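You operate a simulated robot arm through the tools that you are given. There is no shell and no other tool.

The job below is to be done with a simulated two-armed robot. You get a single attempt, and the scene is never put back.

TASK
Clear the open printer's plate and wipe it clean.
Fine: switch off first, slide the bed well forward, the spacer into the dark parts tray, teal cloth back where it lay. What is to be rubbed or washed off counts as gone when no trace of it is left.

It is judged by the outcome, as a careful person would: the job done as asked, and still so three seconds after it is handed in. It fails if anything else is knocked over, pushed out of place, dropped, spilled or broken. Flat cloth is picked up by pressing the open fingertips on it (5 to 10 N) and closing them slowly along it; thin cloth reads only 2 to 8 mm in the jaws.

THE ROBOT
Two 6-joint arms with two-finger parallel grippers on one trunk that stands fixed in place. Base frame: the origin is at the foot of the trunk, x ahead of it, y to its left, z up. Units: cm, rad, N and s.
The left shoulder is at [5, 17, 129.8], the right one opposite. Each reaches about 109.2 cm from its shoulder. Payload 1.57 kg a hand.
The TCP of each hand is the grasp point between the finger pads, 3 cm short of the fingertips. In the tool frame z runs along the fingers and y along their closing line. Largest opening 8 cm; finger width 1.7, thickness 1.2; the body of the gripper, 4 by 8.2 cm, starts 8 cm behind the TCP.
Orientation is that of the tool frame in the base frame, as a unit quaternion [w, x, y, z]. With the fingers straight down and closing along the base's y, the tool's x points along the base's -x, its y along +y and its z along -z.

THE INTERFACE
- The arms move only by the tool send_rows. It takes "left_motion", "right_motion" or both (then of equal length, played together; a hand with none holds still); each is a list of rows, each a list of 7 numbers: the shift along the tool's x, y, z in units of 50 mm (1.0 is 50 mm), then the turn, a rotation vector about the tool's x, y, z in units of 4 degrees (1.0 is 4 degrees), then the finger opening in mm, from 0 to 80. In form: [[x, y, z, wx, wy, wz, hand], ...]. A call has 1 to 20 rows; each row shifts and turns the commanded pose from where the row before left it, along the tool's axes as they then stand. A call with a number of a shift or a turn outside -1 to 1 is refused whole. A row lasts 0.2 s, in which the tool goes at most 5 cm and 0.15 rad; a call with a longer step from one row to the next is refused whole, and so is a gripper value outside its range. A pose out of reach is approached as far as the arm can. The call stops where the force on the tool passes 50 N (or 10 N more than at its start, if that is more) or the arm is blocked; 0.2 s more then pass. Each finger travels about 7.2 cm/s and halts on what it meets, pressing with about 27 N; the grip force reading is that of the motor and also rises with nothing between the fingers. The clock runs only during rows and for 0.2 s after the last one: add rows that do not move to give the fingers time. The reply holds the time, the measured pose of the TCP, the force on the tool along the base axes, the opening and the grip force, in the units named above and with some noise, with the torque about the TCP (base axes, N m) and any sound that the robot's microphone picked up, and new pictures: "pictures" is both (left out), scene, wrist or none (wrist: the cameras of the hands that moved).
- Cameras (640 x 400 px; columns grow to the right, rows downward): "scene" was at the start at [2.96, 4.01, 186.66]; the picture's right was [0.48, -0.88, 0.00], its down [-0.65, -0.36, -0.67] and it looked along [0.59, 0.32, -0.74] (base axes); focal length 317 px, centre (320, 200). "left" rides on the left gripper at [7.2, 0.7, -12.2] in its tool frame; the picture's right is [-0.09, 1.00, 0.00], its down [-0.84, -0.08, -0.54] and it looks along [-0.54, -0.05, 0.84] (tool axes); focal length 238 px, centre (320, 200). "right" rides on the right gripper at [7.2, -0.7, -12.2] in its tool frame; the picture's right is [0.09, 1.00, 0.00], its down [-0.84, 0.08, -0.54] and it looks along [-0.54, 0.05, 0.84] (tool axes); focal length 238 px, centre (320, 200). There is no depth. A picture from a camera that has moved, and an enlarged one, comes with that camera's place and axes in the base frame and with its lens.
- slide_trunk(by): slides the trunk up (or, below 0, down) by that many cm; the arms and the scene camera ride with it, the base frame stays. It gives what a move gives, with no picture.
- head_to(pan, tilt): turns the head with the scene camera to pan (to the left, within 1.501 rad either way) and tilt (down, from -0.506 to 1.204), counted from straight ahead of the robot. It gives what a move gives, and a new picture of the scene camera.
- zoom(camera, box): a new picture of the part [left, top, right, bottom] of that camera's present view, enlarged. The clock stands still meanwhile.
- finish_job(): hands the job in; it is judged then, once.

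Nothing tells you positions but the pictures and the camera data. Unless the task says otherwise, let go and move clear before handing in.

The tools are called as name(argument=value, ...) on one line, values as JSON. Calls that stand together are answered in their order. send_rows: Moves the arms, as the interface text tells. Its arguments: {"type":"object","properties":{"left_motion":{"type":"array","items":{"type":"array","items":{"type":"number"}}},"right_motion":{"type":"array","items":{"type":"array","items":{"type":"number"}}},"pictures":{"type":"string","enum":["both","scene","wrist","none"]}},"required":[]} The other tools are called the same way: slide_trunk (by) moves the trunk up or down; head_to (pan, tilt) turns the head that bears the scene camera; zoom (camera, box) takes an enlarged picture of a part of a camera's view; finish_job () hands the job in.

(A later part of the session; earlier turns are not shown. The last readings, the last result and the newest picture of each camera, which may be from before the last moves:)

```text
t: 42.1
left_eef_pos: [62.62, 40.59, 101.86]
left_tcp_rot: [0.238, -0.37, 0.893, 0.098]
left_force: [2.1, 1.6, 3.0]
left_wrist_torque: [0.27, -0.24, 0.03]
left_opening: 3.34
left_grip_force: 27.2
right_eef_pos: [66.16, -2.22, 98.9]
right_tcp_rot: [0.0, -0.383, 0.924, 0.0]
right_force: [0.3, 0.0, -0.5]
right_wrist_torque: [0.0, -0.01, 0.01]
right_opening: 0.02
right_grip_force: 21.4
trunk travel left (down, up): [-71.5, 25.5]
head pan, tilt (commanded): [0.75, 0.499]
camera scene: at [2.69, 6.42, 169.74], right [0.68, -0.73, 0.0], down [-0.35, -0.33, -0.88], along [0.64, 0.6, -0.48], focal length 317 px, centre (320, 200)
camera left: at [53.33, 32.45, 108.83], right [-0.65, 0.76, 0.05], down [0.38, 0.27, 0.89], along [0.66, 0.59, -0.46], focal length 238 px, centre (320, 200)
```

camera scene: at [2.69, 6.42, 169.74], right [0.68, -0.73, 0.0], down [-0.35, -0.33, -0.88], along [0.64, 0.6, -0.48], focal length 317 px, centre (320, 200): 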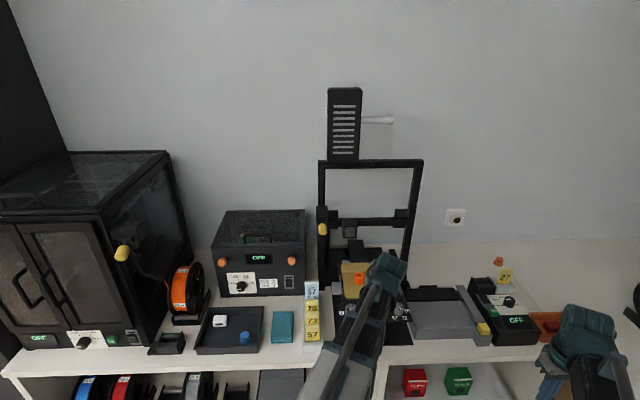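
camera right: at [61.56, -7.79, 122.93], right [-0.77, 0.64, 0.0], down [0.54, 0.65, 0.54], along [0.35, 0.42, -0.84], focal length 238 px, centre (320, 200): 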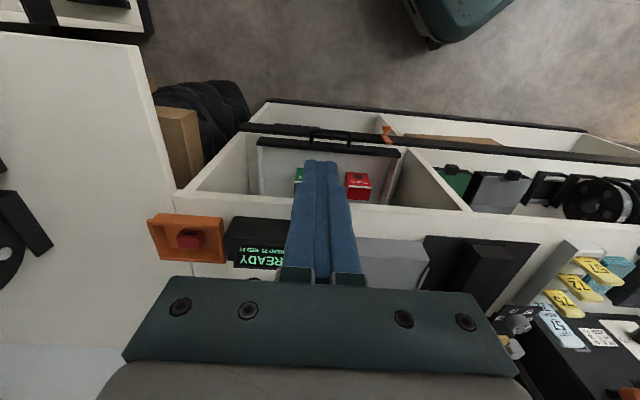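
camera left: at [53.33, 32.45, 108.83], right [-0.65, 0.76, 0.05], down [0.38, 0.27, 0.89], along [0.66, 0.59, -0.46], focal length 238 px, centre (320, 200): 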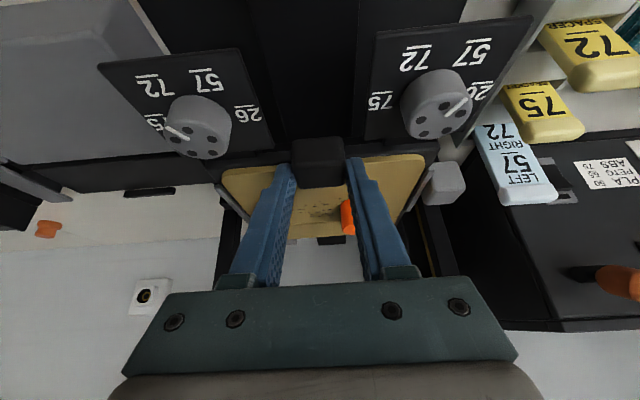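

send_rows(left_motion=[[0.104, 0, -0.06, 0, 0, 0, 20], [0.104, 0, -0.06, 0, 0, 0, 20], [0.104, 0, -0.06, 0, 0, 0, 20], [0.104, 0, -0.06, 0, 0, 0, 20], [0.104, 0, -0.06, 0, 0, 0, 20], [0.104, 0, -0.06, 0, 0, 0, 20]], pictures="wrist")

```text
t: 43.5
left_eef_pos: [59.99, 38.15, 101.9]
left_tcp_rot: [0.239, -0.369, 0.893, 0.098]
left_force: [3.1, 0.5, 1.3]
left_wrist_torque: [0.09, -0.16, -0.12]
left_opening: 3.32
left_grip_force: 27.1
right_eef_pos: [66.26, -2.34, 99.06]
right_tcp_rot: [0.0, -0.383, 0.924, 0.0]
right_force: [0.4, 0.3, -0.4]
right_wrist_torque: [-0.01, 0.02, 0.05]
right_opening: 0.0
right_grip_force: 21.2
trunk travel left (down, up): [-71.5, 25.5]
head pan, tilt (commanded): [0.75, 0.499]
camera left: at [50.79, 29.93, 108.82], right [-0.65, 0.76, 0.05], down [0.38, 0.27, 0.89], along [0.66, 0.59, -0.46], focal length 238 px, centre (320, 200)
```

left: 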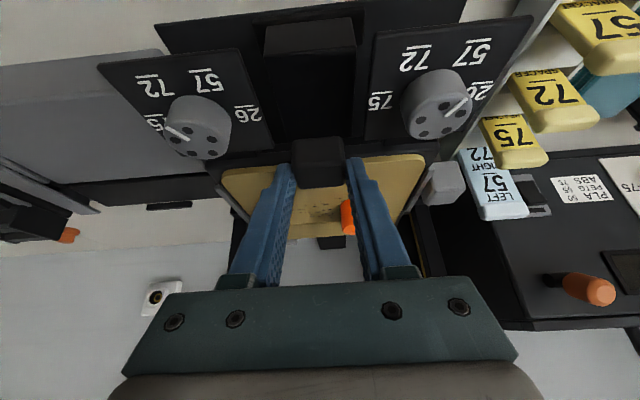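

send_rows(left_motion=[[0.0866, 0, -0.05, 0, 0, 0, 20], [0.0866, 0, -0.05, 0, 0, 0, 20], [0.0866, 0, -0.05, 0, 0, 0, 20], [0.0866, 0, -0.05, 0, 0, 0, 20]], pictures="wrist")

```text
t: 44.5
left_eef_pos: [58.81, 36.86, 101.91]
left_tcp_rot: [0.238, -0.37, 0.893, 0.099]
left_force: [14.0, 11.8, -1.3]
left_wrist_torque: [0.22, -0.27, -0.04]
left_opening: 3.41
left_grip_force: 27.0
right_eef_pos: [66.35, -2.12, 98.85]
right_tcp_rot: [0.0, -0.383, 0.924, 0.0]
right_force: [0.3, -0.1, 0.1]
right_wrist_torque: [-0.04, 0.02, -0.02]
right_opening: 0.0
right_grip_force: 21.6
trunk travel left (down, up): [-71.5, 25.5]
head pan, tilt (commanded): [0.75, 0.499]
camera left: at [49.57, 28.7, 108.75], right [-0.65, 0.76, 0.05], down [0.38, 0.27, 0.89], along [0.66, 0.59, -0.46], focal length 238 px, centre (320, 200)
```

left: 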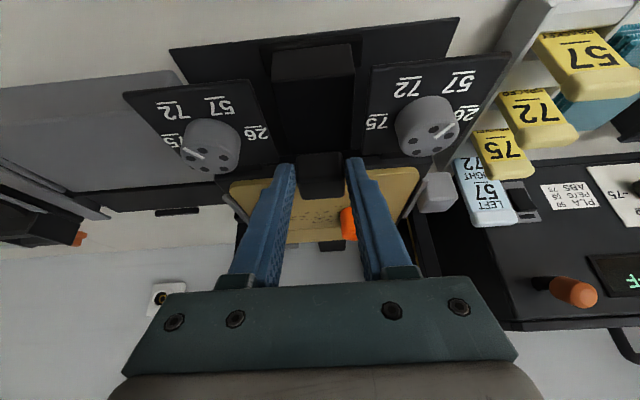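

The bed has reached its front stop after about 11 cm. I release the handle and raise.

send_rows(left_motion=[[0, 0, 0, 0, 0, 0, 35], [0, 0, 0, 0, 0, 0, 40], [0, 0, 0, 0, 0, 0, 48], [0, 0, 0, 0, 0, 0, 48]], pictures="none")

slide_trunk(by=9)

zoom(camera="left", box=[160, 0, 480, 200])

head_to(pan=0.65, tilt=0.85)

```text
t: 45.5
left_eef_pos: [58.73, 36.82, 101.89]
left_tcp_rot: [0.238, -0.37, 0.892, 0.099]
left_force: [0.3, 0.5, -0.3]
left_wrist_torque: [0.03, -0.01, 0.01]
left_opening: 4.78
left_grip_force: 0.2
right_eef_pos: [66.28, -2.25, 99.02]
right_tcp_rot: [0.0, -0.383, 0.924, 0.0]
right_force: [0.8, -0.5, 0.6]
right_wrist_torque: [0.0, -0.01, 0.01]
right_opening: 0.01
right_grip_force: 21.4
trunk travel left (down, up): [-71.5, 25.5]
head pan, tilt (commanded): [0.75, 0.499]
```

```text
t: 46.8
left_eef_pos: [58.74, 36.88, 110.69]
left_tcp_rot: [0.238, -0.369, 0.893, 0.098]
left_force: [0.3, -0.1, 1.0]
left_wrist_torque: [0.02, 0.0, 0.01]
left_opening: 4.78
left_grip_force: 0.1
right_eef_pos: [66.33, -2.36, 107.96]
right_tcp_rot: [0.0, -0.383, 0.924, -0.001]
right_force: [0.8, 0.7, 1.1]
right_wrist_torque: [-0.02, -0.01, 0.02]
right_opening: 0.0
right_grip_force: 21.6
trunk travel left (down, up): [-80.5, 16.5]
head pan, tilt (commanded): [0.75, 0.499]
```

```text
2.00 times, centred on (320, 100) of left
camera zoom: at [49.42, 28.57, 117.82], right [-0.65, 0.76, 0.05], down [0.38, 0.27, 0.89], along [0.66, 0.59, -0.46], focal length 477 px, centre (320, 400)
```

zoom: 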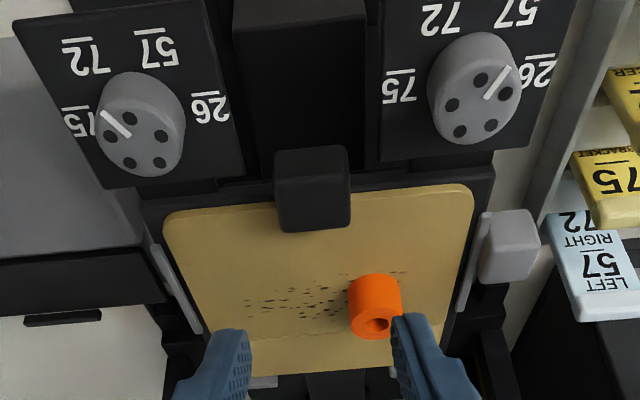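

```text
t: 47.6
left_eef_pos: [58.58, 36.6, 110.88]
left_tcp_rot: [0.239, -0.369, 0.893, 0.099]
left_force: [1.5, 0.2, -0.1]
left_wrist_torque: [0.03, 0.0, -0.01]
left_opening: 4.79
left_grip_force: 0.0
right_eef_pos: [66.28, -2.26, 107.93]
right_tcp_rot: [0.0, -0.383, 0.924, 0.0]
right_force: [-0.2, 0.1, 0.6]
right_wrist_torque: [-0.01, -0.02, 0.03]
right_opening: 0.03
right_grip_force: 21.4
trunk travel left (down, up): [-80.5, 16.5]
head pan, tilt (commanded): [0.649, 0.85]
camera scene: at [2.27, 4.95, 175.75], right [0.6, -0.8, 0.0], down [-0.6, -0.45, -0.66], along [0.53, 0.4, -0.75], focal length 317 px, centre (320, 200)
```

scene: 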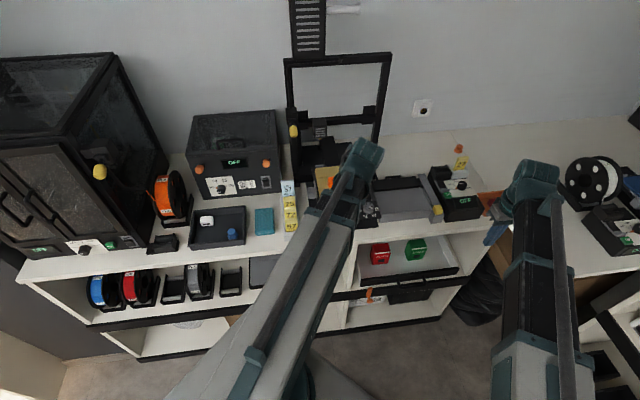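

Bed is fully forward. Now a closer look at the spacer and residue for grasping.

zoom(camera="left", box=[270, 110, 370, 190])

```text
5.00 times, centred on (320, 150) of left
camera zoom: at [49.41, 28.57, 117.83], right [-0.65, 0.76, 0.05], down [0.38, 0.27, 0.89], along [0.66, 0.59, -0.46], focal length 1192 px, centre (320, 450)
```

zoom: 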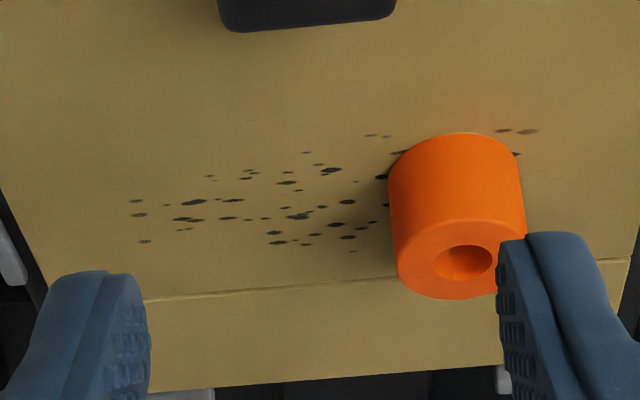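

Spacer: centre about (63.95, 46.45), Ø≈3 cm, z 98.5–101.2, standing upright. I move over it with the same 30° tilt.

send_rows(left_motion=[[-0.406, 0.157, 0.2345, 0, 0, 0, 60], [-0.406, 0.157, 0.2345, 0, 0, 0, 60], [-0.406, 0.157, 0.2345, 0, 0, 0, 60], [-0.406, 0.157, 0.2345, 0, 0, 0, 60], [0, 0, 0, 0, 0, 0, 60]], pictures="none")

slide_trunk(by=-5)

zoom(camera="left", box=[200, 40, 440, 220])

zoom(camera="scene", box=[270, 40, 420, 240])

```text
t: 48.8
left_eef_pos: [63.09, 45.69, 110.98]
left_tcp_rot: [0.24, -0.37, 0.892, 0.1]
left_force: [0.3, 0.2, 0.5]
left_wrist_torque: [0.04, 0.02, -0.01]
left_opening: 6.0
left_grip_force: 0.0
right_eef_pos: [66.39, -2.36, 108.01]
right_tcp_rot: [0.0, -0.383, 0.924, 0.001]
right_force: [-0.8, 0.2, -0.2]
right_wrist_torque: [-0.01, -0.02, 0.0]
right_opening: 0.01
right_grip_force: 21.7
trunk travel left (down, up): [-80.5, 16.5]
head pan, tilt (commanded): [0.649, 0.85]
```

```text
t: 49.7
left_eef_pos: [62.94, 45.69, 106.03]
left_tcp_rot: [0.238, -0.37, 0.892, 0.099]
left_force: [0.0, -0.1, 0.0]
left_wrist_torque: [0.01, 0.0, 0.01]
left_opening: 6.01
left_grip_force: 0.1
right_eef_pos: [66.23, -2.25, 103.06]
right_tcp_rot: [0.0, -0.382, 0.924, 0.0]
right_force: [-1.0, 0.6, -0.1]
right_wrist_torque: [-0.01, -0.02, 0.01]
right_opening: 0.01
right_grip_force: 21.2
trunk travel left (down, up): [-75.5, 21.5]
head pan, tilt (commanded): [0.649, 0.85]
```

```text
2.22 times, centred on (320, 130) of left
camera zoom: at [53.75, 37.45, 112.84], right [-0.65, 0.76, 0.05], down [0.38, 0.27, 0.89], along [0.66, 0.59, -0.46], focal length 530 px, centre (320, 356)
```

zoom: 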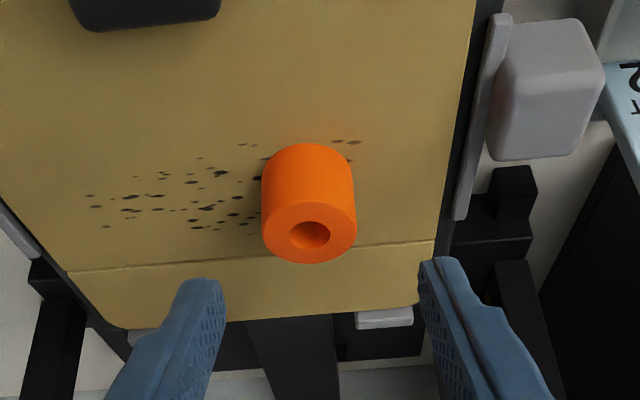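

```text
2.00 times, centred on (345, 140) of scene
camera zoom: at [2.25, 4.94, 170.75], right [0.6, -0.8, 0.0], down [-0.6, -0.45, -0.66], along [0.53, 0.4, -0.75], focal length 634 px, centre (270, 320)
```

zoom: 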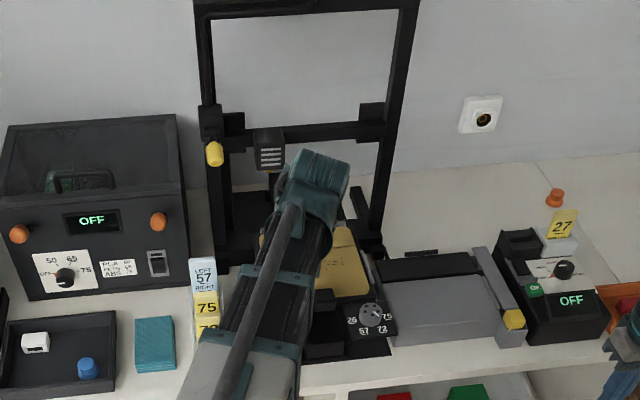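

slide_trunk(by=-4)

zoom(camera="left", box=[220, 80, 420, 220])

```text
t: 50.6
left_eef_pos: [63.09, 45.53, 102.01]
left_tcp_rot: [0.239, -0.37, 0.893, 0.098]
left_force: [-0.2, 0.4, -1.2]
left_wrist_torque: [-0.02, 0.0, -0.01]
left_opening: 5.99
left_grip_force: 0.1
right_eef_pos: [66.11, -2.4, 99.04]
right_tcp_rot: [0.0, -0.382, 0.924, 0.0]
right_force: [-0.1, 0.8, -0.7]
right_wrist_torque: [0.02, -0.01, -0.02]
right_opening: 0.0
right_grip_force: 21.3
trunk travel left (down, up): [-71.5, 25.5]
head pan, tilt (commanded): [0.649, 0.85]
```

```text
2.86 times, centred on (320, 150) of left
camera zoom: at [53.75, 37.45, 108.84], right [-0.65, 0.76, 0.05], down [0.38, 0.27, 0.89], along [0.66, 0.59, -0.46], focal length 681 px, centre (320, 343)
```

zoom: 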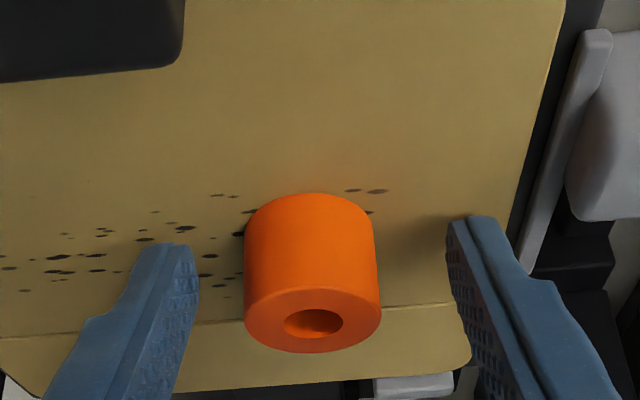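

send_rows(left_motion=[[0, 0, 0, 0, 0, 0, 50], [0, 0, 0, 0, 0, 0, 40], [0, 0, 0, 0, 0, 0, 34], [0, 0, 0, 0, 0, 0, 30], [0, 0, 0, 0, 0, 0, 26], [0, 0, 0, 0, 0, 0, 22], [0, 0, 0, 0, 0, 0, 20]], pictures="wrist")

```text
t: 52.2
left_eef_pos: [63.02, 45.6, 101.8]
left_tcp_rot: [0.239, -0.37, 0.892, 0.099]
left_force: [0.5, 0.6, 0.7]
left_wrist_torque: [0.0, 0.02, 0.01]
left_opening: 2.98
left_grip_force: 26.8
right_eef_pos: [66.29, -2.24, 98.92]
right_tcp_rot: [0.0, -0.382, 0.924, 0.0]
right_force: [-0.3, 0.6, -0.7]
right_wrist_torque: [0.03, 0.02, 0.0]
right_opening: 0.01
right_grip_force: 21.4
trunk travel left (down, up): [-71.5, 25.5]
head pan, tilt (commanded): [0.649, 0.85]
camera left: at [53.77, 37.46, 108.83], right [-0.65, 0.76, 0.05], down [0.38, 0.27, 0.89], along [0.66, 0.59, -0.46], focal length 238 px, centre (320, 200)
```

left: 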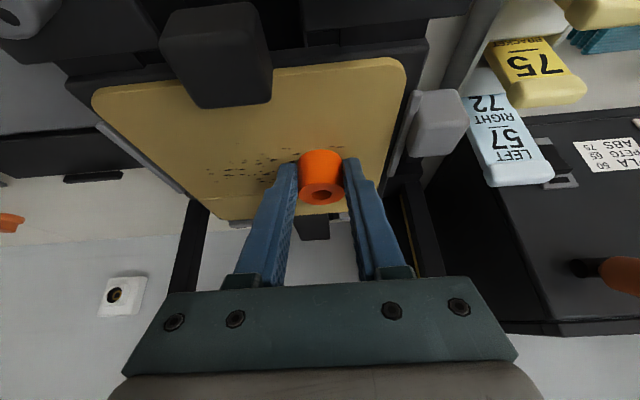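

slide_trunk(by=0.6)

zoom(camera="left", box=[220, 80, 420, 220])

```text
t: 52.7
left_eef_pos: [63.11, 45.68, 102.45]
left_tcp_rot: [0.238, -0.37, 0.893, 0.098]
left_force: [0.9, 0.0, 0.0]
left_wrist_torque: [0.01, -0.01, -0.02]
left_opening: 3.0
left_grip_force: 26.7
right_eef_pos: [66.17, -2.24, 99.49]
right_tcp_rot: [0.0, -0.383, 0.924, -0.001]
right_force: [0.6, 0.1, 0.9]
right_wrist_torque: [-0.01, 0.0, -0.02]
right_opening: 0.0
right_grip_force: 21.3
trunk travel left (down, up): [-72.1, 24.9]
head pan, tilt (commanded): [0.649, 0.85]
```

```text
2.86 times, centred on (320, 150) of left
camera zoom: at [53.78, 37.46, 109.42], right [-0.65, 0.76, 0.05], down [0.38, 0.27, 0.89], along [0.66, 0.59, -0.46], focal length 681 px, centre (320, 343)
```

zoom: 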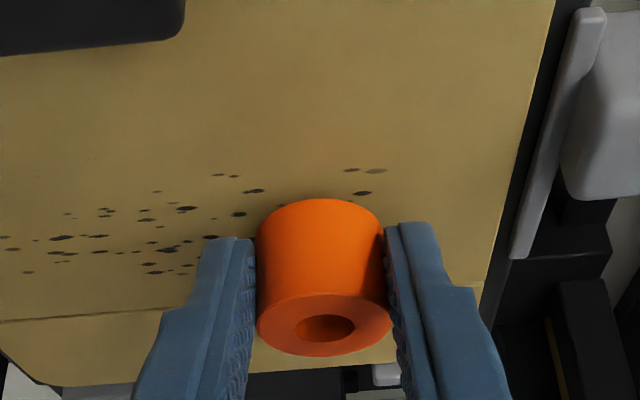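

The spacer came off freely. I lift it and carry it left toward the dark tray, high over the cards and cloth.

slide_trunk(by=9)

send_rows(left_motion=[[0.196, 0.7325, -0.113, 0, 0, 0, 20], [0.196, 0.7325, -0.113, 0, 0, 0, 20], [0.196, 0.7325, -0.113, 0, 0, 0, 20], [0.196, 0.7325, -0.113, 0, 0, 0, 20], [0.196, 0.7325, -0.113, 0, 0, 0, 20], [0.196, 0.7325, -0.113, 0, 0, 0, 20], [0.196, 0.7325, -0.113, 0, 0, 0, 20], [0.196, 0.7325, -0.113, 0, 0, 0, 20], [0, 0, 0, 0, 0, 0, 20]], pictures="both")

```text
t: 54.0
left_eef_pos: [62.95, 45.54, 111.43]
left_tcp_rot: [0.238, -0.37, 0.893, 0.099]
left_force: [0.2, 0.6, -0.1]
left_wrist_torque: [0.0, 0.04, 0.02]
left_opening: 2.98
left_grip_force: 26.8
right_eef_pos: [66.28, -2.37, 108.53]
right_tcp_rot: [0.0, -0.382, 0.924, 0.0]
right_force: [0.5, 0.1, -0.8]
right_wrist_torque: [0.01, -0.01, 0.0]
right_opening: 0.0
right_grip_force: 21.8
trunk travel left (down, up): [-81.1, 15.9]
head pan, tilt (commanded): [0.649, 0.85]
```

```text
t: 56.0
left_eef_pos: [36.15, 60.04, 111.51]
left_tcp_rot: [0.239, -0.37, 0.892, 0.1]
left_force: [-0.5, 0.0, -0.9]
left_wrist_torque: [-0.03, -0.01, 0.0]
left_opening: 3.0
left_grip_force: 26.8
right_eef_pos: [66.19, -2.37, 108.63]
right_tcp_rot: [0.0, -0.382, 0.924, -0.001]
right_force: [0.3, -0.4, 1.0]
right_wrist_torque: [-0.05, 0.01, -0.04]
right_opening: 0.04
right_grip_force: 21.4
trunk travel left (down, up): [-81.1, 15.9]
head pan, tilt (commanded): [0.649, 0.85]
camera scene: at [2.3, 4.94, 176.35], right [0.6, -0.8, 0.0], down [-0.6, -0.45, -0.66], along [0.53, 0.4, -0.75], focal length 317 px, centre (320, 200)
camera left: at [26.84, 51.79, 118.43], right [-0.65, 0.76, 0.05], down [0.38, 0.27, 0.89], along [0.66, 0.59, -0.46], focal length 238 px, centre (320, 200)
```

scene: 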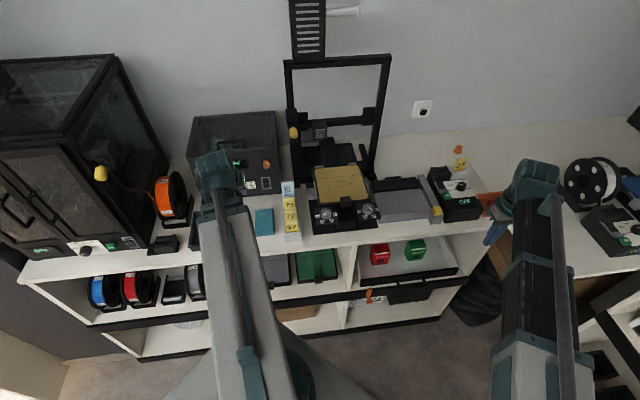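
left: 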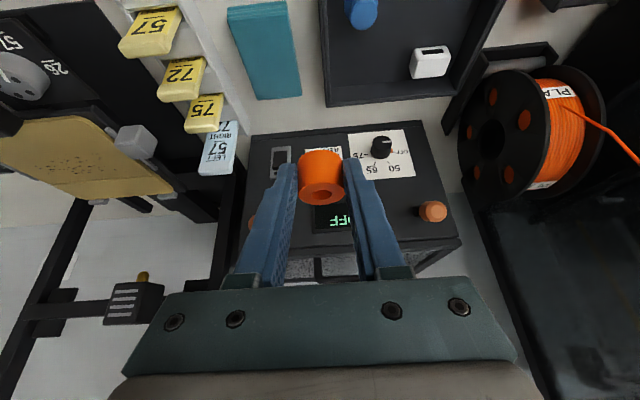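

I can see the dark tray (about v 17.5–34 wide, 13 deep) with a white block at its back-left and a blue part at its front-right; its back-right area is free. I move the spacer over that spot.

send_rows(left_motion=[[-0.313, 0.58, 0.18, 0, 0, 0, 20], [-0.313, 0.58, 0.18, 0, 0, 0, 20], [0, 0, 0, 0, 0, 0, 20]], pictures="none")

slide_trunk(by=-9)

zoom(camera="left", box=[0, 0, 640, 400])

head_to(pan=1.05, tilt=0.8)

```text
t: 56.8
left_eef_pos: [34.41, 66.69, 111.5]
left_tcp_rot: [0.238, -0.37, 0.893, 0.099]
left_force: [0.2, 1.4, -0.2]
left_wrist_torque: [0.01, -0.01, -0.05]
left_opening: 2.98
left_grip_force: 27.0
right_eef_pos: [66.14, -2.28, 108.57]
right_tcp_rot: [-0.001, -0.382, 0.924, -0.001]
right_force: [0.3, 0.1, 0.5]
right_wrist_torque: [0.01, 0.01, 0.04]
right_opening: 0.01
right_grip_force: 21.1
trunk travel left (down, up): [-81.1, 15.9]
head pan, tilt (commanded): [0.649, 0.85]
```

```text
t: 58.0
left_eef_pos: [34.3, 66.66, 102.53]
left_tcp_rot: [0.238, -0.37, 0.892, 0.099]
left_force: [-0.2, -1.1, -0.2]
left_wrist_torque: [-0.01, 0.0, 0.03]
left_opening: 2.96
left_grip_force: 27.3
right_eef_pos: [66.19, -2.38, 99.65]
right_tcp_rot: [0.0, -0.383, 0.924, 0.001]
right_force: [-0.6, 0.0, 0.1]
right_wrist_torque: [-0.04, 0.01, 0.0]
right_opening: 0.0
right_grip_force: 21.4
trunk travel left (down, up): [-72.1, 24.9]
head pan, tilt (commanded): [0.649, 0.85]
```

```text
1.00 times, centred on (320, 200) of left (not enlarged: the box is as wide or as high as the picture)
camera zoom: at [25.1, 58.44, 109.44], right [-0.65, 0.76, 0.05], down [0.38, 0.27, 0.89], along [0.66, 0.59, -0.46], focal length 238 px, centre (320, 200)
```

zoom: 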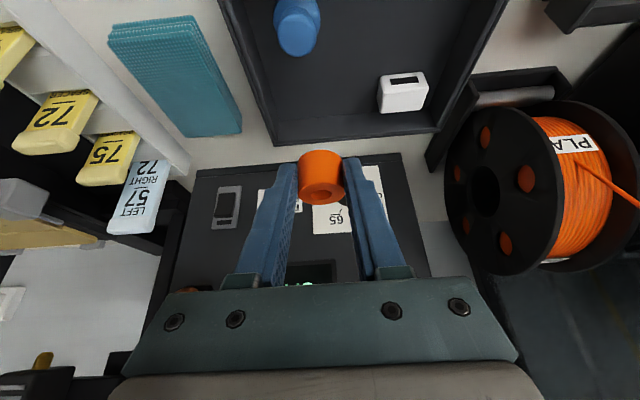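

```text
t: 58.9
left_eef_pos: [34.38, 66.67, 102.47]
left_tcp_rot: [0.238, -0.369, 0.893, 0.099]
left_force: [-0.1, 0.1, 0.1]
left_wrist_torque: [0.0, 0.03, 0.0]
left_opening: 2.99
left_grip_force: 27.4
right_eef_pos: [66.31, -2.2, 99.55]
right_tcp_rot: [0.0, -0.382, 0.924, 0.0]
right_force: [0.5, 0.6, -0.2]
right_wrist_torque: [0.0, 0.02, 0.02]
right_opening: 0.01
right_grip_force: 21.3
trunk travel left (down, up): [-72.1, 24.9]
head pan, tilt (commanded): [1.051, 0.799]
camera scene: at [0.06, 7.22, 167.75], right [0.87, -0.5, 0.0], down [-0.36, -0.62, -0.7], along [0.35, 0.6, -0.72], focal length 317 px, centre (320, 200)
```

scene: 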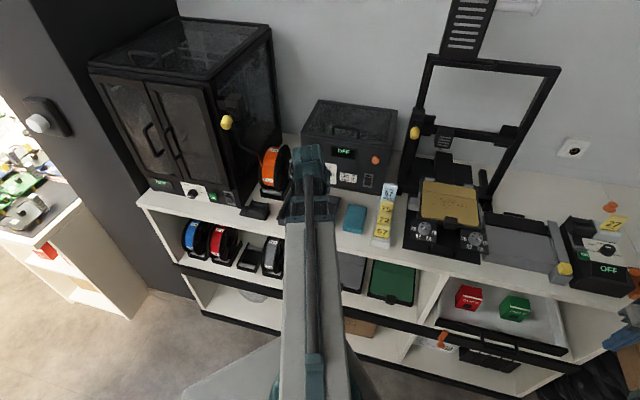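

slide_trunk(by=-5.5)

zoom(camera="left", box=[200, 40, 440, 220])

zoom(camera="scene", box=[200, 120, 420, 260])

```text
t: 59.9
left_eef_pos: [34.31, 66.56, 96.9]
left_tcp_rot: [0.239, -0.37, 0.893, 0.098]
left_force: [-0.4, -0.5, 0.5]
left_wrist_torque: [0.02, 0.02, -0.02]
left_opening: 3.0
left_grip_force: 27.2
right_eef_pos: [66.28, -2.37, 94.11]
right_tcp_rot: [0.0, -0.383, 0.924, 0.0]
right_force: [-0.2, 0.2, 0.0]
right_wrist_torque: [0.02, -0.02, -0.03]
right_opening: 0.0
right_grip_force: 21.9
trunk travel left (down, up): [-66.6, 30.4]
head pan, tilt (commanded): [1.051, 0.799]
```

```text
2.22 times, centred on (320, 130) of left
camera zoom: at [25.1, 58.44, 103.94], right [-0.65, 0.76, 0.05], down [0.38, 0.27, 0.89], along [0.66, 0.59, -0.46], focal length 530 px, centre (320, 356)
```

zoom: 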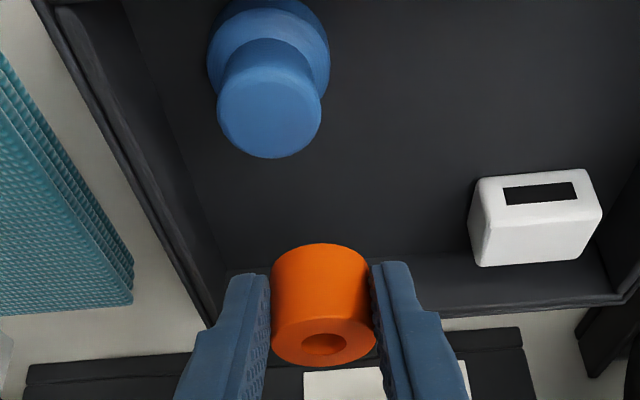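

```text
2.86 times, centred on (310, 190) of scene
camera zoom: at [0.03, 7.21, 162.25], right [0.87, -0.5, 0.0], down [-0.36, -0.62, -0.7], along [0.35, 0.6, -0.72], focal length 906 px, centre (349, 229)
```

zoom: 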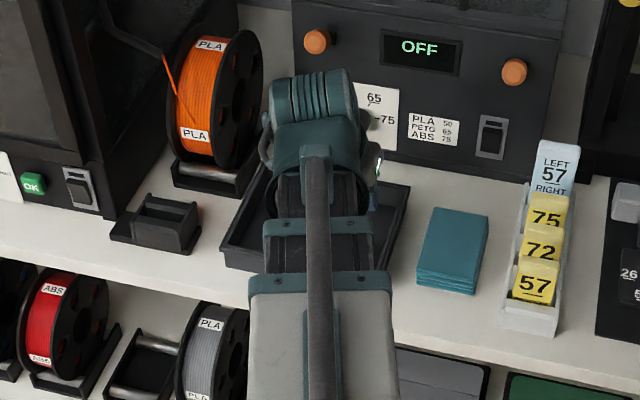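

slide_trunk(by=-1.2)

slide_trunk(by=-0.4)

zoom(camera="left", box=[200, 40, 440, 220])

```text
t: 60.5
left_eef_pos: [34.38, 66.59, 95.77]
left_tcp_rot: [0.238, -0.37, 0.892, 0.099]
left_force: [-1.0, -0.2, -0.8]
left_wrist_torque: [0.02, -0.01, 0.01]
left_opening: 3.0
left_grip_force: 27.3
right_eef_pos: [66.25, -2.21, 92.91]
right_tcp_rot: [0.0, -0.383, 0.924, 0.0]
right_force: [1.1, 0.9, -0.5]
right_wrist_torque: [0.03, 0.0, -0.02]
right_opening: 0.0
right_grip_force: 21.3
trunk travel left (down, up): [-65.4, 31.6]
head pan, tilt (commanded): [1.051, 0.799]
```

```text
t: 61.0
left_eef_pos: [34.31, 66.73, 95.28]
left_tcp_rot: [0.238, -0.369, 0.893, 0.098]
left_force: [-0.7, -0.9, 0.4]
left_wrist_torque: [0.01, 0.03, -0.04]
left_opening: 2.99
left_grip_force: 26.8
right_eef_pos: [66.15, -2.28, 92.45]
right_tcp_rot: [0.0, -0.383, 0.924, 0.0]
right_force: [0.0, -0.2, 0.0]
right_wrist_torque: [0.01, -0.02, -0.02]
right_opening: 0.01
right_grip_force: 21.6
trunk travel left (down, up): [-65.0, 32.0]
head pan, tilt (commanded): [1.051, 0.799]
```

```text
2.22 times, centred on (320, 130) of left
camera zoom: at [25.1, 58.44, 102.33], right [-0.65, 0.76, 0.05], down [0.38, 0.27, 0.89], along [0.66, 0.59, -0.46], focal length 530 px, centre (320, 356)
```

zoom: 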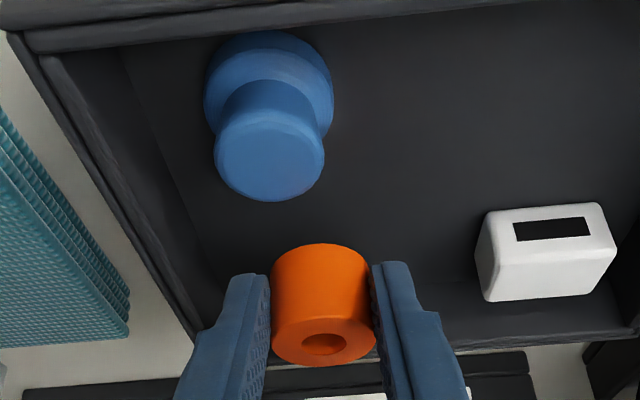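

slide_trunk(by=-0.4)

slide_trunk(by=-0.3)

zoom(camera="left", box=[200, 40, 440, 220])

```text
t: 61.5
left_eef_pos: [34.33, 66.62, 95.04]
left_tcp_rot: [0.239, -0.37, 0.892, 0.099]
left_force: [0.2, 0.8, 0.0]
left_wrist_torque: [0.0, -0.01, 0.0]
left_opening: 3.01
left_grip_force: 27.0
right_eef_pos: [66.24, -2.23, 91.95]
right_tcp_rot: [0.0, -0.383, 0.924, 0.0]
right_force: [-0.2, -0.8, 0.0]
right_wrist_torque: [0.03, -0.03, -0.01]
right_opening: 0.0
right_grip_force: 21.0
trunk travel left (down, up): [-64.6, 32.4]
head pan, tilt (commanded): [1.051, 0.799]
```

```text
t: 62.0
left_eef_pos: [34.37, 66.67, 94.66]
left_tcp_rot: [0.237, -0.37, 0.893, 0.099]
left_force: [-0.6, 1.2, 0.8]
left_wrist_torque: [0.02, -0.01, -0.04]
left_opening: 2.98
left_grip_force: 26.8
right_eef_pos: [66.18, -2.39, 91.8]
right_tcp_rot: [0.0, -0.383, 0.924, 0.001]
right_force: [0.3, 0.4, -0.1]
right_wrist_torque: [0.0, -0.01, -0.02]
right_opening: 0.0
right_grip_force: 21.6
trunk travel left (down, up): [-64.3, 32.7]
head pan, tilt (commanded): [1.051, 0.799]
```

```text
2.22 times, centred on (320, 130) of left
camera zoom: at [25.1, 58.44, 101.63], right [-0.65, 0.76, 0.05], down [0.38, 0.27, 0.89], along [0.66, 0.59, -0.46], focal length 530 px, centre (320, 356)
```

zoom: 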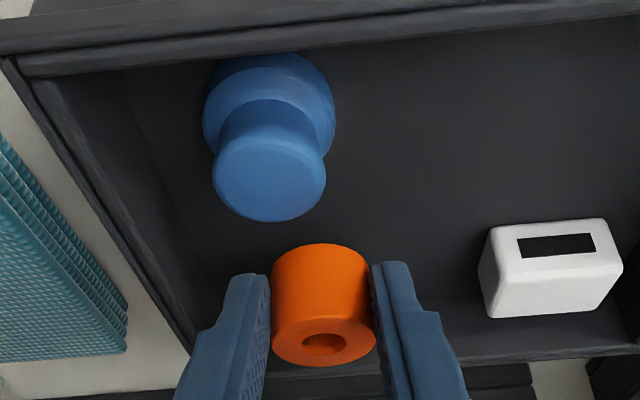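

slide_trunk(by=-0.3)

slide_trunk(by=-0.3)

slide_trunk(by=-0.2)

zoom(camera="left", box=[200, 40, 440, 220])

```text
t: 62.5
left_eef_pos: [34.33, 66.56, 94.38]
left_tcp_rot: [0.238, -0.371, 0.892, 0.1]
left_force: [-0.3, -0.4, -0.5]
left_wrist_torque: [-0.03, 0.01, -0.02]
left_opening: 3.01
left_grip_force: 26.8
right_eef_pos: [66.22, -2.31, 91.44]
right_tcp_rot: [0.001, -0.382, 0.924, 0.0]
right_force: [-0.1, 0.2, -0.5]
right_wrist_torque: [0.0, 0.02, -0.01]
right_opening: 0.0
right_grip_force: 21.4
trunk travel left (down, up): [-64.0, 33.0]
head pan, tilt (commanded): [1.051, 0.799]
```

```text
t: 63.1
left_eef_pos: [34.39, 66.53, 94.11]
left_tcp_rot: [0.238, -0.37, 0.892, 0.099]
left_force: [0.0, -0.6, -0.6]
left_wrist_torque: [-0.03, -0.01, 0.02]
left_opening: 2.94
left_grip_force: 27.0
right_eef_pos: [66.15, -2.29, 91.17]
right_tcp_rot: [0.0, -0.382, 0.924, 0.0]
right_force: [0.1, -0.6, 0.2]
right_wrist_torque: [0.0, 0.0, 0.02]
right_opening: 0.01
right_grip_force: 21.5
trunk travel left (down, up): [-63.7, 33.3]
head pan, tilt (commanded): [1.051, 0.799]
```

```text
t: 63.6
left_eef_pos: [34.26, 66.67, 94.0]
left_tcp_rot: [0.238, -0.37, 0.893, 0.098]
left_force: [0.1, 0.0, -0.2]
left_wrist_torque: [0.02, -0.01, -0.02]
left_opening: 3.0
left_grip_force: 27.8
right_eef_pos: [66.29, -2.25, 90.87]
right_tcp_rot: [0.0, -0.383, 0.924, 0.0]
right_force: [0.4, -0.8, -0.3]
right_wrist_torque: [-0.01, -0.03, 0.01]
right_opening: 0.0
right_grip_force: 21.4
trunk travel left (down, up): [-63.5, 33.5]
head pan, tilt (commanded): [1.051, 0.799]
```

```text
2.22 times, centred on (320, 130) of left
camera zoom: at [25.1, 58.44, 100.83], right [-0.65, 0.76, 0.05], down [0.38, 0.27, 0.89], along [0.66, 0.59, -0.46], focal length 530 px, centre (320, 356)
```

zoom: 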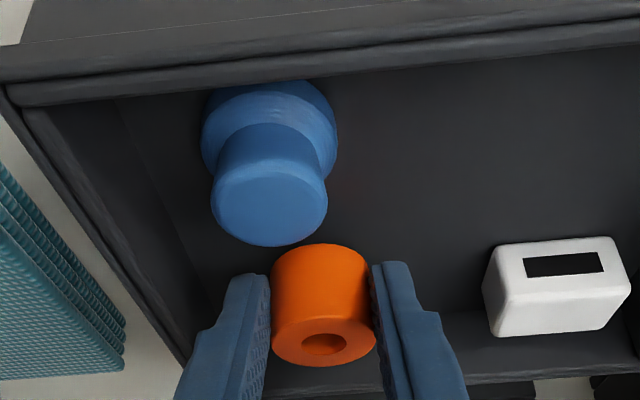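

slide_trunk(by=-0.3)

slide_trunk(by=-0.3)

slide_trunk(by=-0.3)

zoom(camera="left", box=[200, 40, 440, 220])

```text
t: 64.1
left_eef_pos: [34.32, 66.51, 93.54]
left_tcp_rot: [0.238, -0.37, 0.893, 0.099]
left_force: [0.3, 0.3, 0.9]
left_wrist_torque: [0.01, 0.01, -0.02]
left_opening: 2.97
left_grip_force: 27.1
right_eef_pos: [66.17, -2.2, 90.63]
right_tcp_rot: [-0.001, -0.383, 0.924, 0.0]
right_force: [0.3, 0.4, 0.4]
right_wrist_torque: [0.02, -0.03, 0.03]
right_opening: 0.0
right_grip_force: 22.0
trunk travel left (down, up): [-63.2, 33.8]
head pan, tilt (commanded): [1.051, 0.799]
```

```text
t: 64.6
left_eef_pos: [34.35, 66.62, 93.36]
left_tcp_rot: [0.238, -0.37, 0.893, 0.099]
left_force: [-0.8, -0.5, -0.7]
left_wrist_torque: [0.0, -0.04, 0.01]
left_opening: 2.98
left_grip_force: 26.8
right_eef_pos: [66.19, -2.18, 90.31]
right_tcp_rot: [0.0, -0.383, 0.924, 0.0]
right_force: [0.0, 1.2, 0.4]
right_wrist_torque: [0.01, -0.03, 0.03]
right_opening: 0.0
right_grip_force: 21.2
trunk travel left (down, up): [-62.9, 34.1]
head pan, tilt (commanded): [1.051, 0.799]
```

```text
t: 65.2
left_eef_pos: [34.3, 66.68, 92.96]
left_tcp_rot: [0.238, -0.369, 0.893, 0.098]
left_force: [0.3, 0.7, -0.1]
left_wrist_torque: [0.02, -0.03, -0.01]
left_opening: 3.0
left_grip_force: 26.9
right_eef_pos: [66.24, -2.32, 90.04]
right_tcp_rot: [0.0, -0.383, 0.924, -0.001]
right_force: [-0.5, 0.3, -0.4]
right_wrist_torque: [-0.04, 0.0, 0.03]
right_opening: 0.0
right_grip_force: 21.1
trunk travel left (down, up): [-62.6, 34.4]
head pan, tilt (commanded): [1.051, 0.799]
```

```text
2.22 times, centred on (320, 130) of left
camera zoom: at [25.1, 58.44, 99.93], right [-0.65, 0.76, 0.05], down [0.38, 0.27, 0.89], along [0.66, 0.59, -0.46], focal length 530 px, centre (320, 356)
```

zoom: 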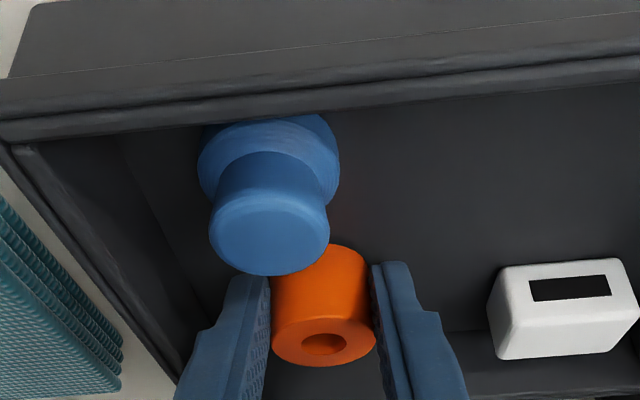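

slide_trunk(by=-0.3)

slide_trunk(by=-0.3)

slide_trunk(by=-0.2)

zoom(camera="left", box=[160, 40, 480, 240])

```text
t: 65.7
left_eef_pos: [34.36, 66.62, 92.71]
left_tcp_rot: [0.24, -0.369, 0.893, 0.099]
left_force: [0.8, 1.9, 7.6]
left_wrist_torque: [0.19, -0.1, 0.01]
left_opening: 2.97
left_grip_force: 26.2
right_eef_pos: [66.29, -2.3, 89.77]
right_tcp_rot: [0.0, -0.383, 0.924, 0.001]
right_force: [-0.1, -0.7, 0.1]
right_wrist_torque: [-0.03, 0.0, 0.01]
right_opening: 0.0
right_grip_force: 21.5
trunk travel left (down, up): [-62.3, 34.7]
head pan, tilt (commanded): [1.051, 0.799]
```

```text
t: 66.2
left_eef_pos: [34.46, 66.59, 92.6]
left_tcp_rot: [0.24, -0.37, 0.892, 0.101]
left_force: [2.6, 3.9, 27.3]
left_wrist_torque: [0.28, -0.39, 0.13]
left_opening: 2.98
left_grip_force: 26.9
right_eef_pos: [66.15, -2.31, 89.56]
right_tcp_rot: [0.001, -0.383, 0.924, 0.001]
right_force: [0.1, -0.6, -0.3]
right_wrist_torque: [0.01, 0.01, 0.0]
right_opening: 0.0
right_grip_force: 21.5
trunk travel left (down, up): [-62.0, 35.0]
head pan, tilt (commanded): [1.051, 0.799]
```

```text
t: 66.7
left_eef_pos: [34.44, 66.56, 92.6]
left_tcp_rot: [0.244, -0.369, 0.891, 0.102]
left_force: [-5.1, -5.1, 31.2]
left_wrist_torque: [-0.1, -0.22, -0.23]
left_opening: 3.01
left_grip_force: 26.9
right_eef_pos: [66.21, -2.52, 89.42]
right_tcp_rot: [0.001, -0.382, 0.924, 0.0]
right_force: [0.2, -0.6, 0.8]
right_wrist_torque: [-0.03, -0.05, 0.0]
right_opening: 0.0
right_grip_force: 22.0
trunk travel left (down, up): [-61.8, 35.2]
head pan, tilt (commanded): [1.051, 0.799]
stopped: the force on the tool passed its limit at 51 N (the readings are from after the stop); the commanded pose is now the measured one
```

```text
2.00 times, centred on (320, 140) of left
camera zoom: at [25.03, 58.3, 99.35], right [-0.65, 0.76, 0.05], down [0.37, 0.26, 0.89], along [0.67, 0.6, -0.45], focal length 477 px, centre (320, 320)
```

zoom: 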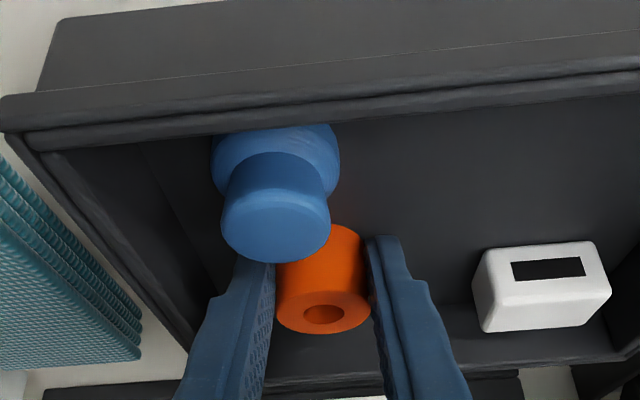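

Contact made (I overshot slightly in force); I relieve the pressure, then open the fingers.

slide_trunk(by=0.4)

```text
t: 67.2
left_eef_pos: [34.43, 66.78, 92.73]
left_tcp_rot: [0.241, -0.37, 0.892, 0.101]
left_force: [-0.4, 0.5, -0.4]
left_wrist_torque: [-0.03, 0.03, 0.02]
left_opening: 2.97
left_grip_force: 27.1
right_eef_pos: [66.3, -2.29, 89.67]
right_tcp_rot: [0.0, -0.383, 0.924, 0.001]
right_force: [-1.1, -0.1, 0.7]
right_wrist_torque: [0.0, 0.0, 0.0]
right_opening: 0.02
right_grip_force: 21.5
trunk travel left (down, up): [-62.2, 34.8]
head pan, tilt (commanded): [1.051, 0.799]
```

send_rows(left_motion=[[0, 0, 0, 0, 0, 0, 32], [0, 0, 0, 0, 0, 0, 36], [0, 0, 0, 0, 0, 0, 42], [0, 0, 0, 0, 0, 0, 44], [0, 0, 0, 0, 0, 0, 44]], pictures="wrist")

slide_trunk(by=4)

zoom(camera="left", box=[160, 0, 480, 200])

```text
t: 68.4
left_eef_pos: [34.53, 66.74, 92.69]
left_tcp_rot: [0.242, -0.369, 0.891, 0.101]
left_force: [0.1, 0.2, -0.2]
left_wrist_torque: [0.01, -0.01, 0.02]
left_opening: 4.38
left_grip_force: 0.1
right_eef_pos: [66.39, -2.18, 89.67]
right_tcp_rot: [0.0, -0.383, 0.924, -0.001]
right_force: [0.3, 0.3, -0.1]
right_wrist_torque: [0.02, -0.01, -0.02]
right_opening: 0.0
right_grip_force: 21.4
trunk travel left (down, up): [-62.2, 34.8]
head pan, tilt (commanded): [1.051, 0.799]
camera left: at [25.18, 58.55, 99.58], right [-0.65, 0.76, 0.05], down [0.37, 0.26, 0.89], along [0.66, 0.6, -0.45], focal length 238 px, centre (320, 200)
```

left: 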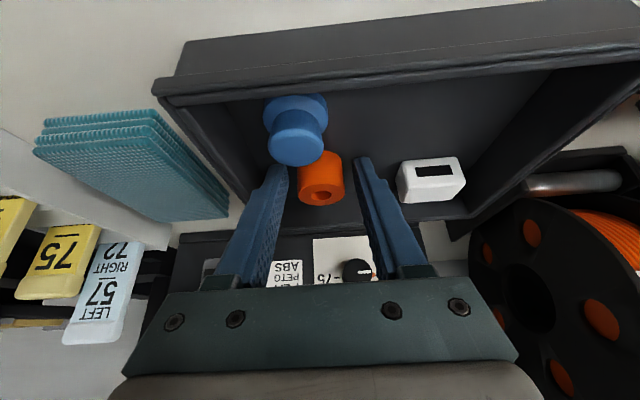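

```text
t: 69.2
left_eef_pos: [34.47, 66.73, 96.7]
left_tcp_rot: [0.241, -0.37, 0.892, 0.101]
left_force: [0.6, 0.2, 0.6]
left_wrist_torque: [0.02, 0.0, 0.0]
left_opening: 4.41
left_grip_force: 0.0
right_eef_pos: [66.3, -2.3, 93.68]
right_tcp_rot: [0.0, -0.382, 0.924, 0.0]
right_force: [-0.4, 0.8, 0.4]
right_wrist_torque: [0.04, 0.02, -0.01]
right_opening: 0.0
right_grip_force: 21.2
trunk travel left (down, up): [-66.2, 30.8]
head pan, tilt (commanded): [1.051, 0.799]
```

```text
2.00 times, centred on (320, 100) of left
camera zoom: at [25.19, 58.56, 103.57], right [-0.65, 0.76, 0.05], down [0.37, 0.26, 0.89], along [0.66, 0.6, -0.45], focal length 477 px, centre (320, 400)
```

zoom: 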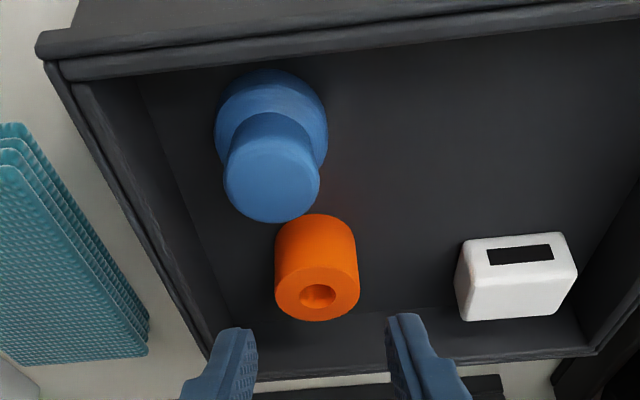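

The spacer stands in the dark tray. I raise, return the left hand to vertical and look at the folded teal cloth to record exactly where it lies.

slide_trunk(by=13)

send_rows(left_motion=[[0.05, -0.4, 0, 0, 0.95, 0, 60], [0.05, -0.4, 0, 0, 0.95, 0, 80], [0.05, -0.4, 0, 0, 0.95, 0, 80], [0.05, -0.4, 0, 0, 0.95, 0, 80], [0, 0, 0, 0, 0.95, 0, 80], [0, 0, 0, 0, 0.95, 0, 80], [0, 0, 0, 0, 0.95, 0, 80], [0, 0, 0, 0, 0.95, 0, 80], [0, 0, 0, 0, 0, 0, 80]], pictures="both")

```text
t: 70.8
left_eef_pos: [34.49, 66.72, 109.63]
left_tcp_rot: [0.242, -0.369, 0.892, 0.101]
left_force: [1.0, 0.3, -0.4]
left_wrist_torque: [0.02, -0.01, -0.02]
left_opening: 4.41
left_grip_force: 0.0
right_eef_pos: [66.23, -2.34, 106.72]
right_tcp_rot: [0.0, -0.383, 0.924, -0.001]
right_force: [0.2, -0.4, -0.1]
right_wrist_torque: [-0.01, -0.01, 0.02]
right_opening: 0.0
right_grip_force: 21.4
trunk travel left (down, up): [-79.2, 17.8]
head pan, tilt (commanded): [1.051, 0.799]
```

```text
t: 72.8
left_eef_pos: [39.5, 60.61, 106.81]
left_tcp_rot: [-0.002, -0.383, 0.924, 0.001]
left_force: [0.4, -0.2, -0.3]
left_wrist_torque: [0.0, 0.0, 0.02]
left_opening: 8.02
left_grip_force: 0.0
left hand out of reach, approached as far as the arm can: row 1, 2, 3, 5, 7
right_eef_pos: [66.32, -2.34, 106.73]
right_tcp_rot: [0.0, -0.382, 0.924, 0.0]
right_force: [-0.2, 0.4, 0.4]
right_wrist_torque: [0.02, 0.01, -0.01]
right_opening: 0.01
right_grip_force: 21.2
trunk travel left (down, up): [-79.2, 17.8]
head pan, tilt (commanded): [1.051, 0.799]
camera scene: at [0.04, 7.21, 174.91], right [0.87, -0.5, 0.0], down [-0.36, -0.62, -0.7], along [0.35, 0.6, -0.72], focal length 317 px, centre (320, 200)
camera left: at [33.86, 55.97, 118.89], right [-0.64, 0.77, 0.0], down [0.65, 0.54, 0.54], along [0.41, 0.35, -0.84], focal length 238 px, centre (320, 200)
```

scene: 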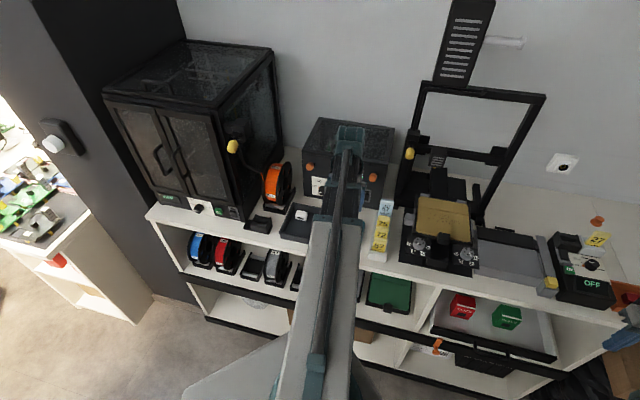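
left: 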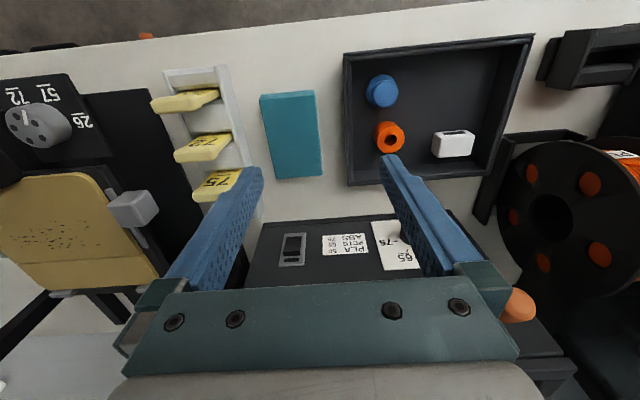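

zoom(camera="left", box=[230, 70, 360, 200])

zoom(camera="left", box=[330, 30, 550, 190])

zoom(camera="left", box=[0, 160, 170, 300])

```text
3.08 times, centred on (295, 135) of left
camera zoom: at [33.86, 55.97, 118.89], right [-0.64, 0.77, 0.0], down [0.65, 0.54, 0.54], along [0.41, 0.35, -0.84], focal length 733 px, centre (397, 400)
```

zoom: 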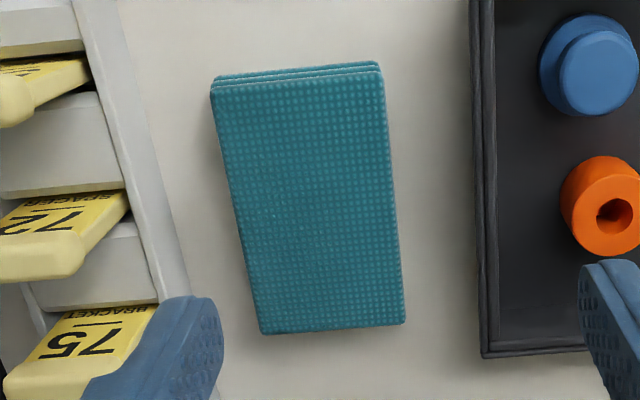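

```text
2.50 times, centred on (440, 110) of left
camera zoom: at [33.86, 55.97, 118.89], right [-0.64, 0.77, 0.0], down [0.65, 0.54, 0.54], along [0.41, 0.35, -0.84], focal length 596 px, centre (20, 425)
```

zoom: 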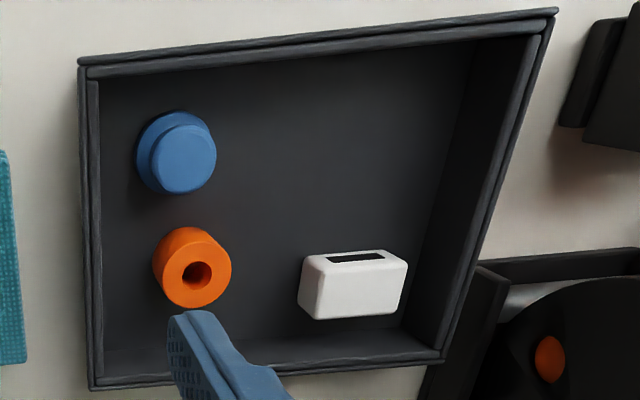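

```text
2.86 times, centred on (85, 230) of left
camera zoom: at [33.86, 55.97, 118.89], right [-0.64, 0.77, 0.0], down [0.65, 0.54, 0.54], along [0.41, 0.35, -0.84], focal length 681 px, centre (991, 114)
```

zoom: 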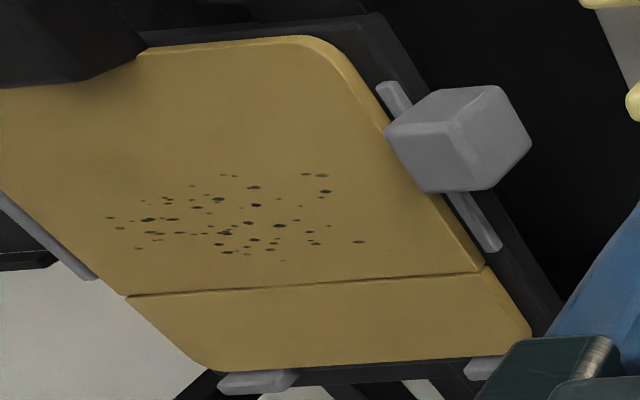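

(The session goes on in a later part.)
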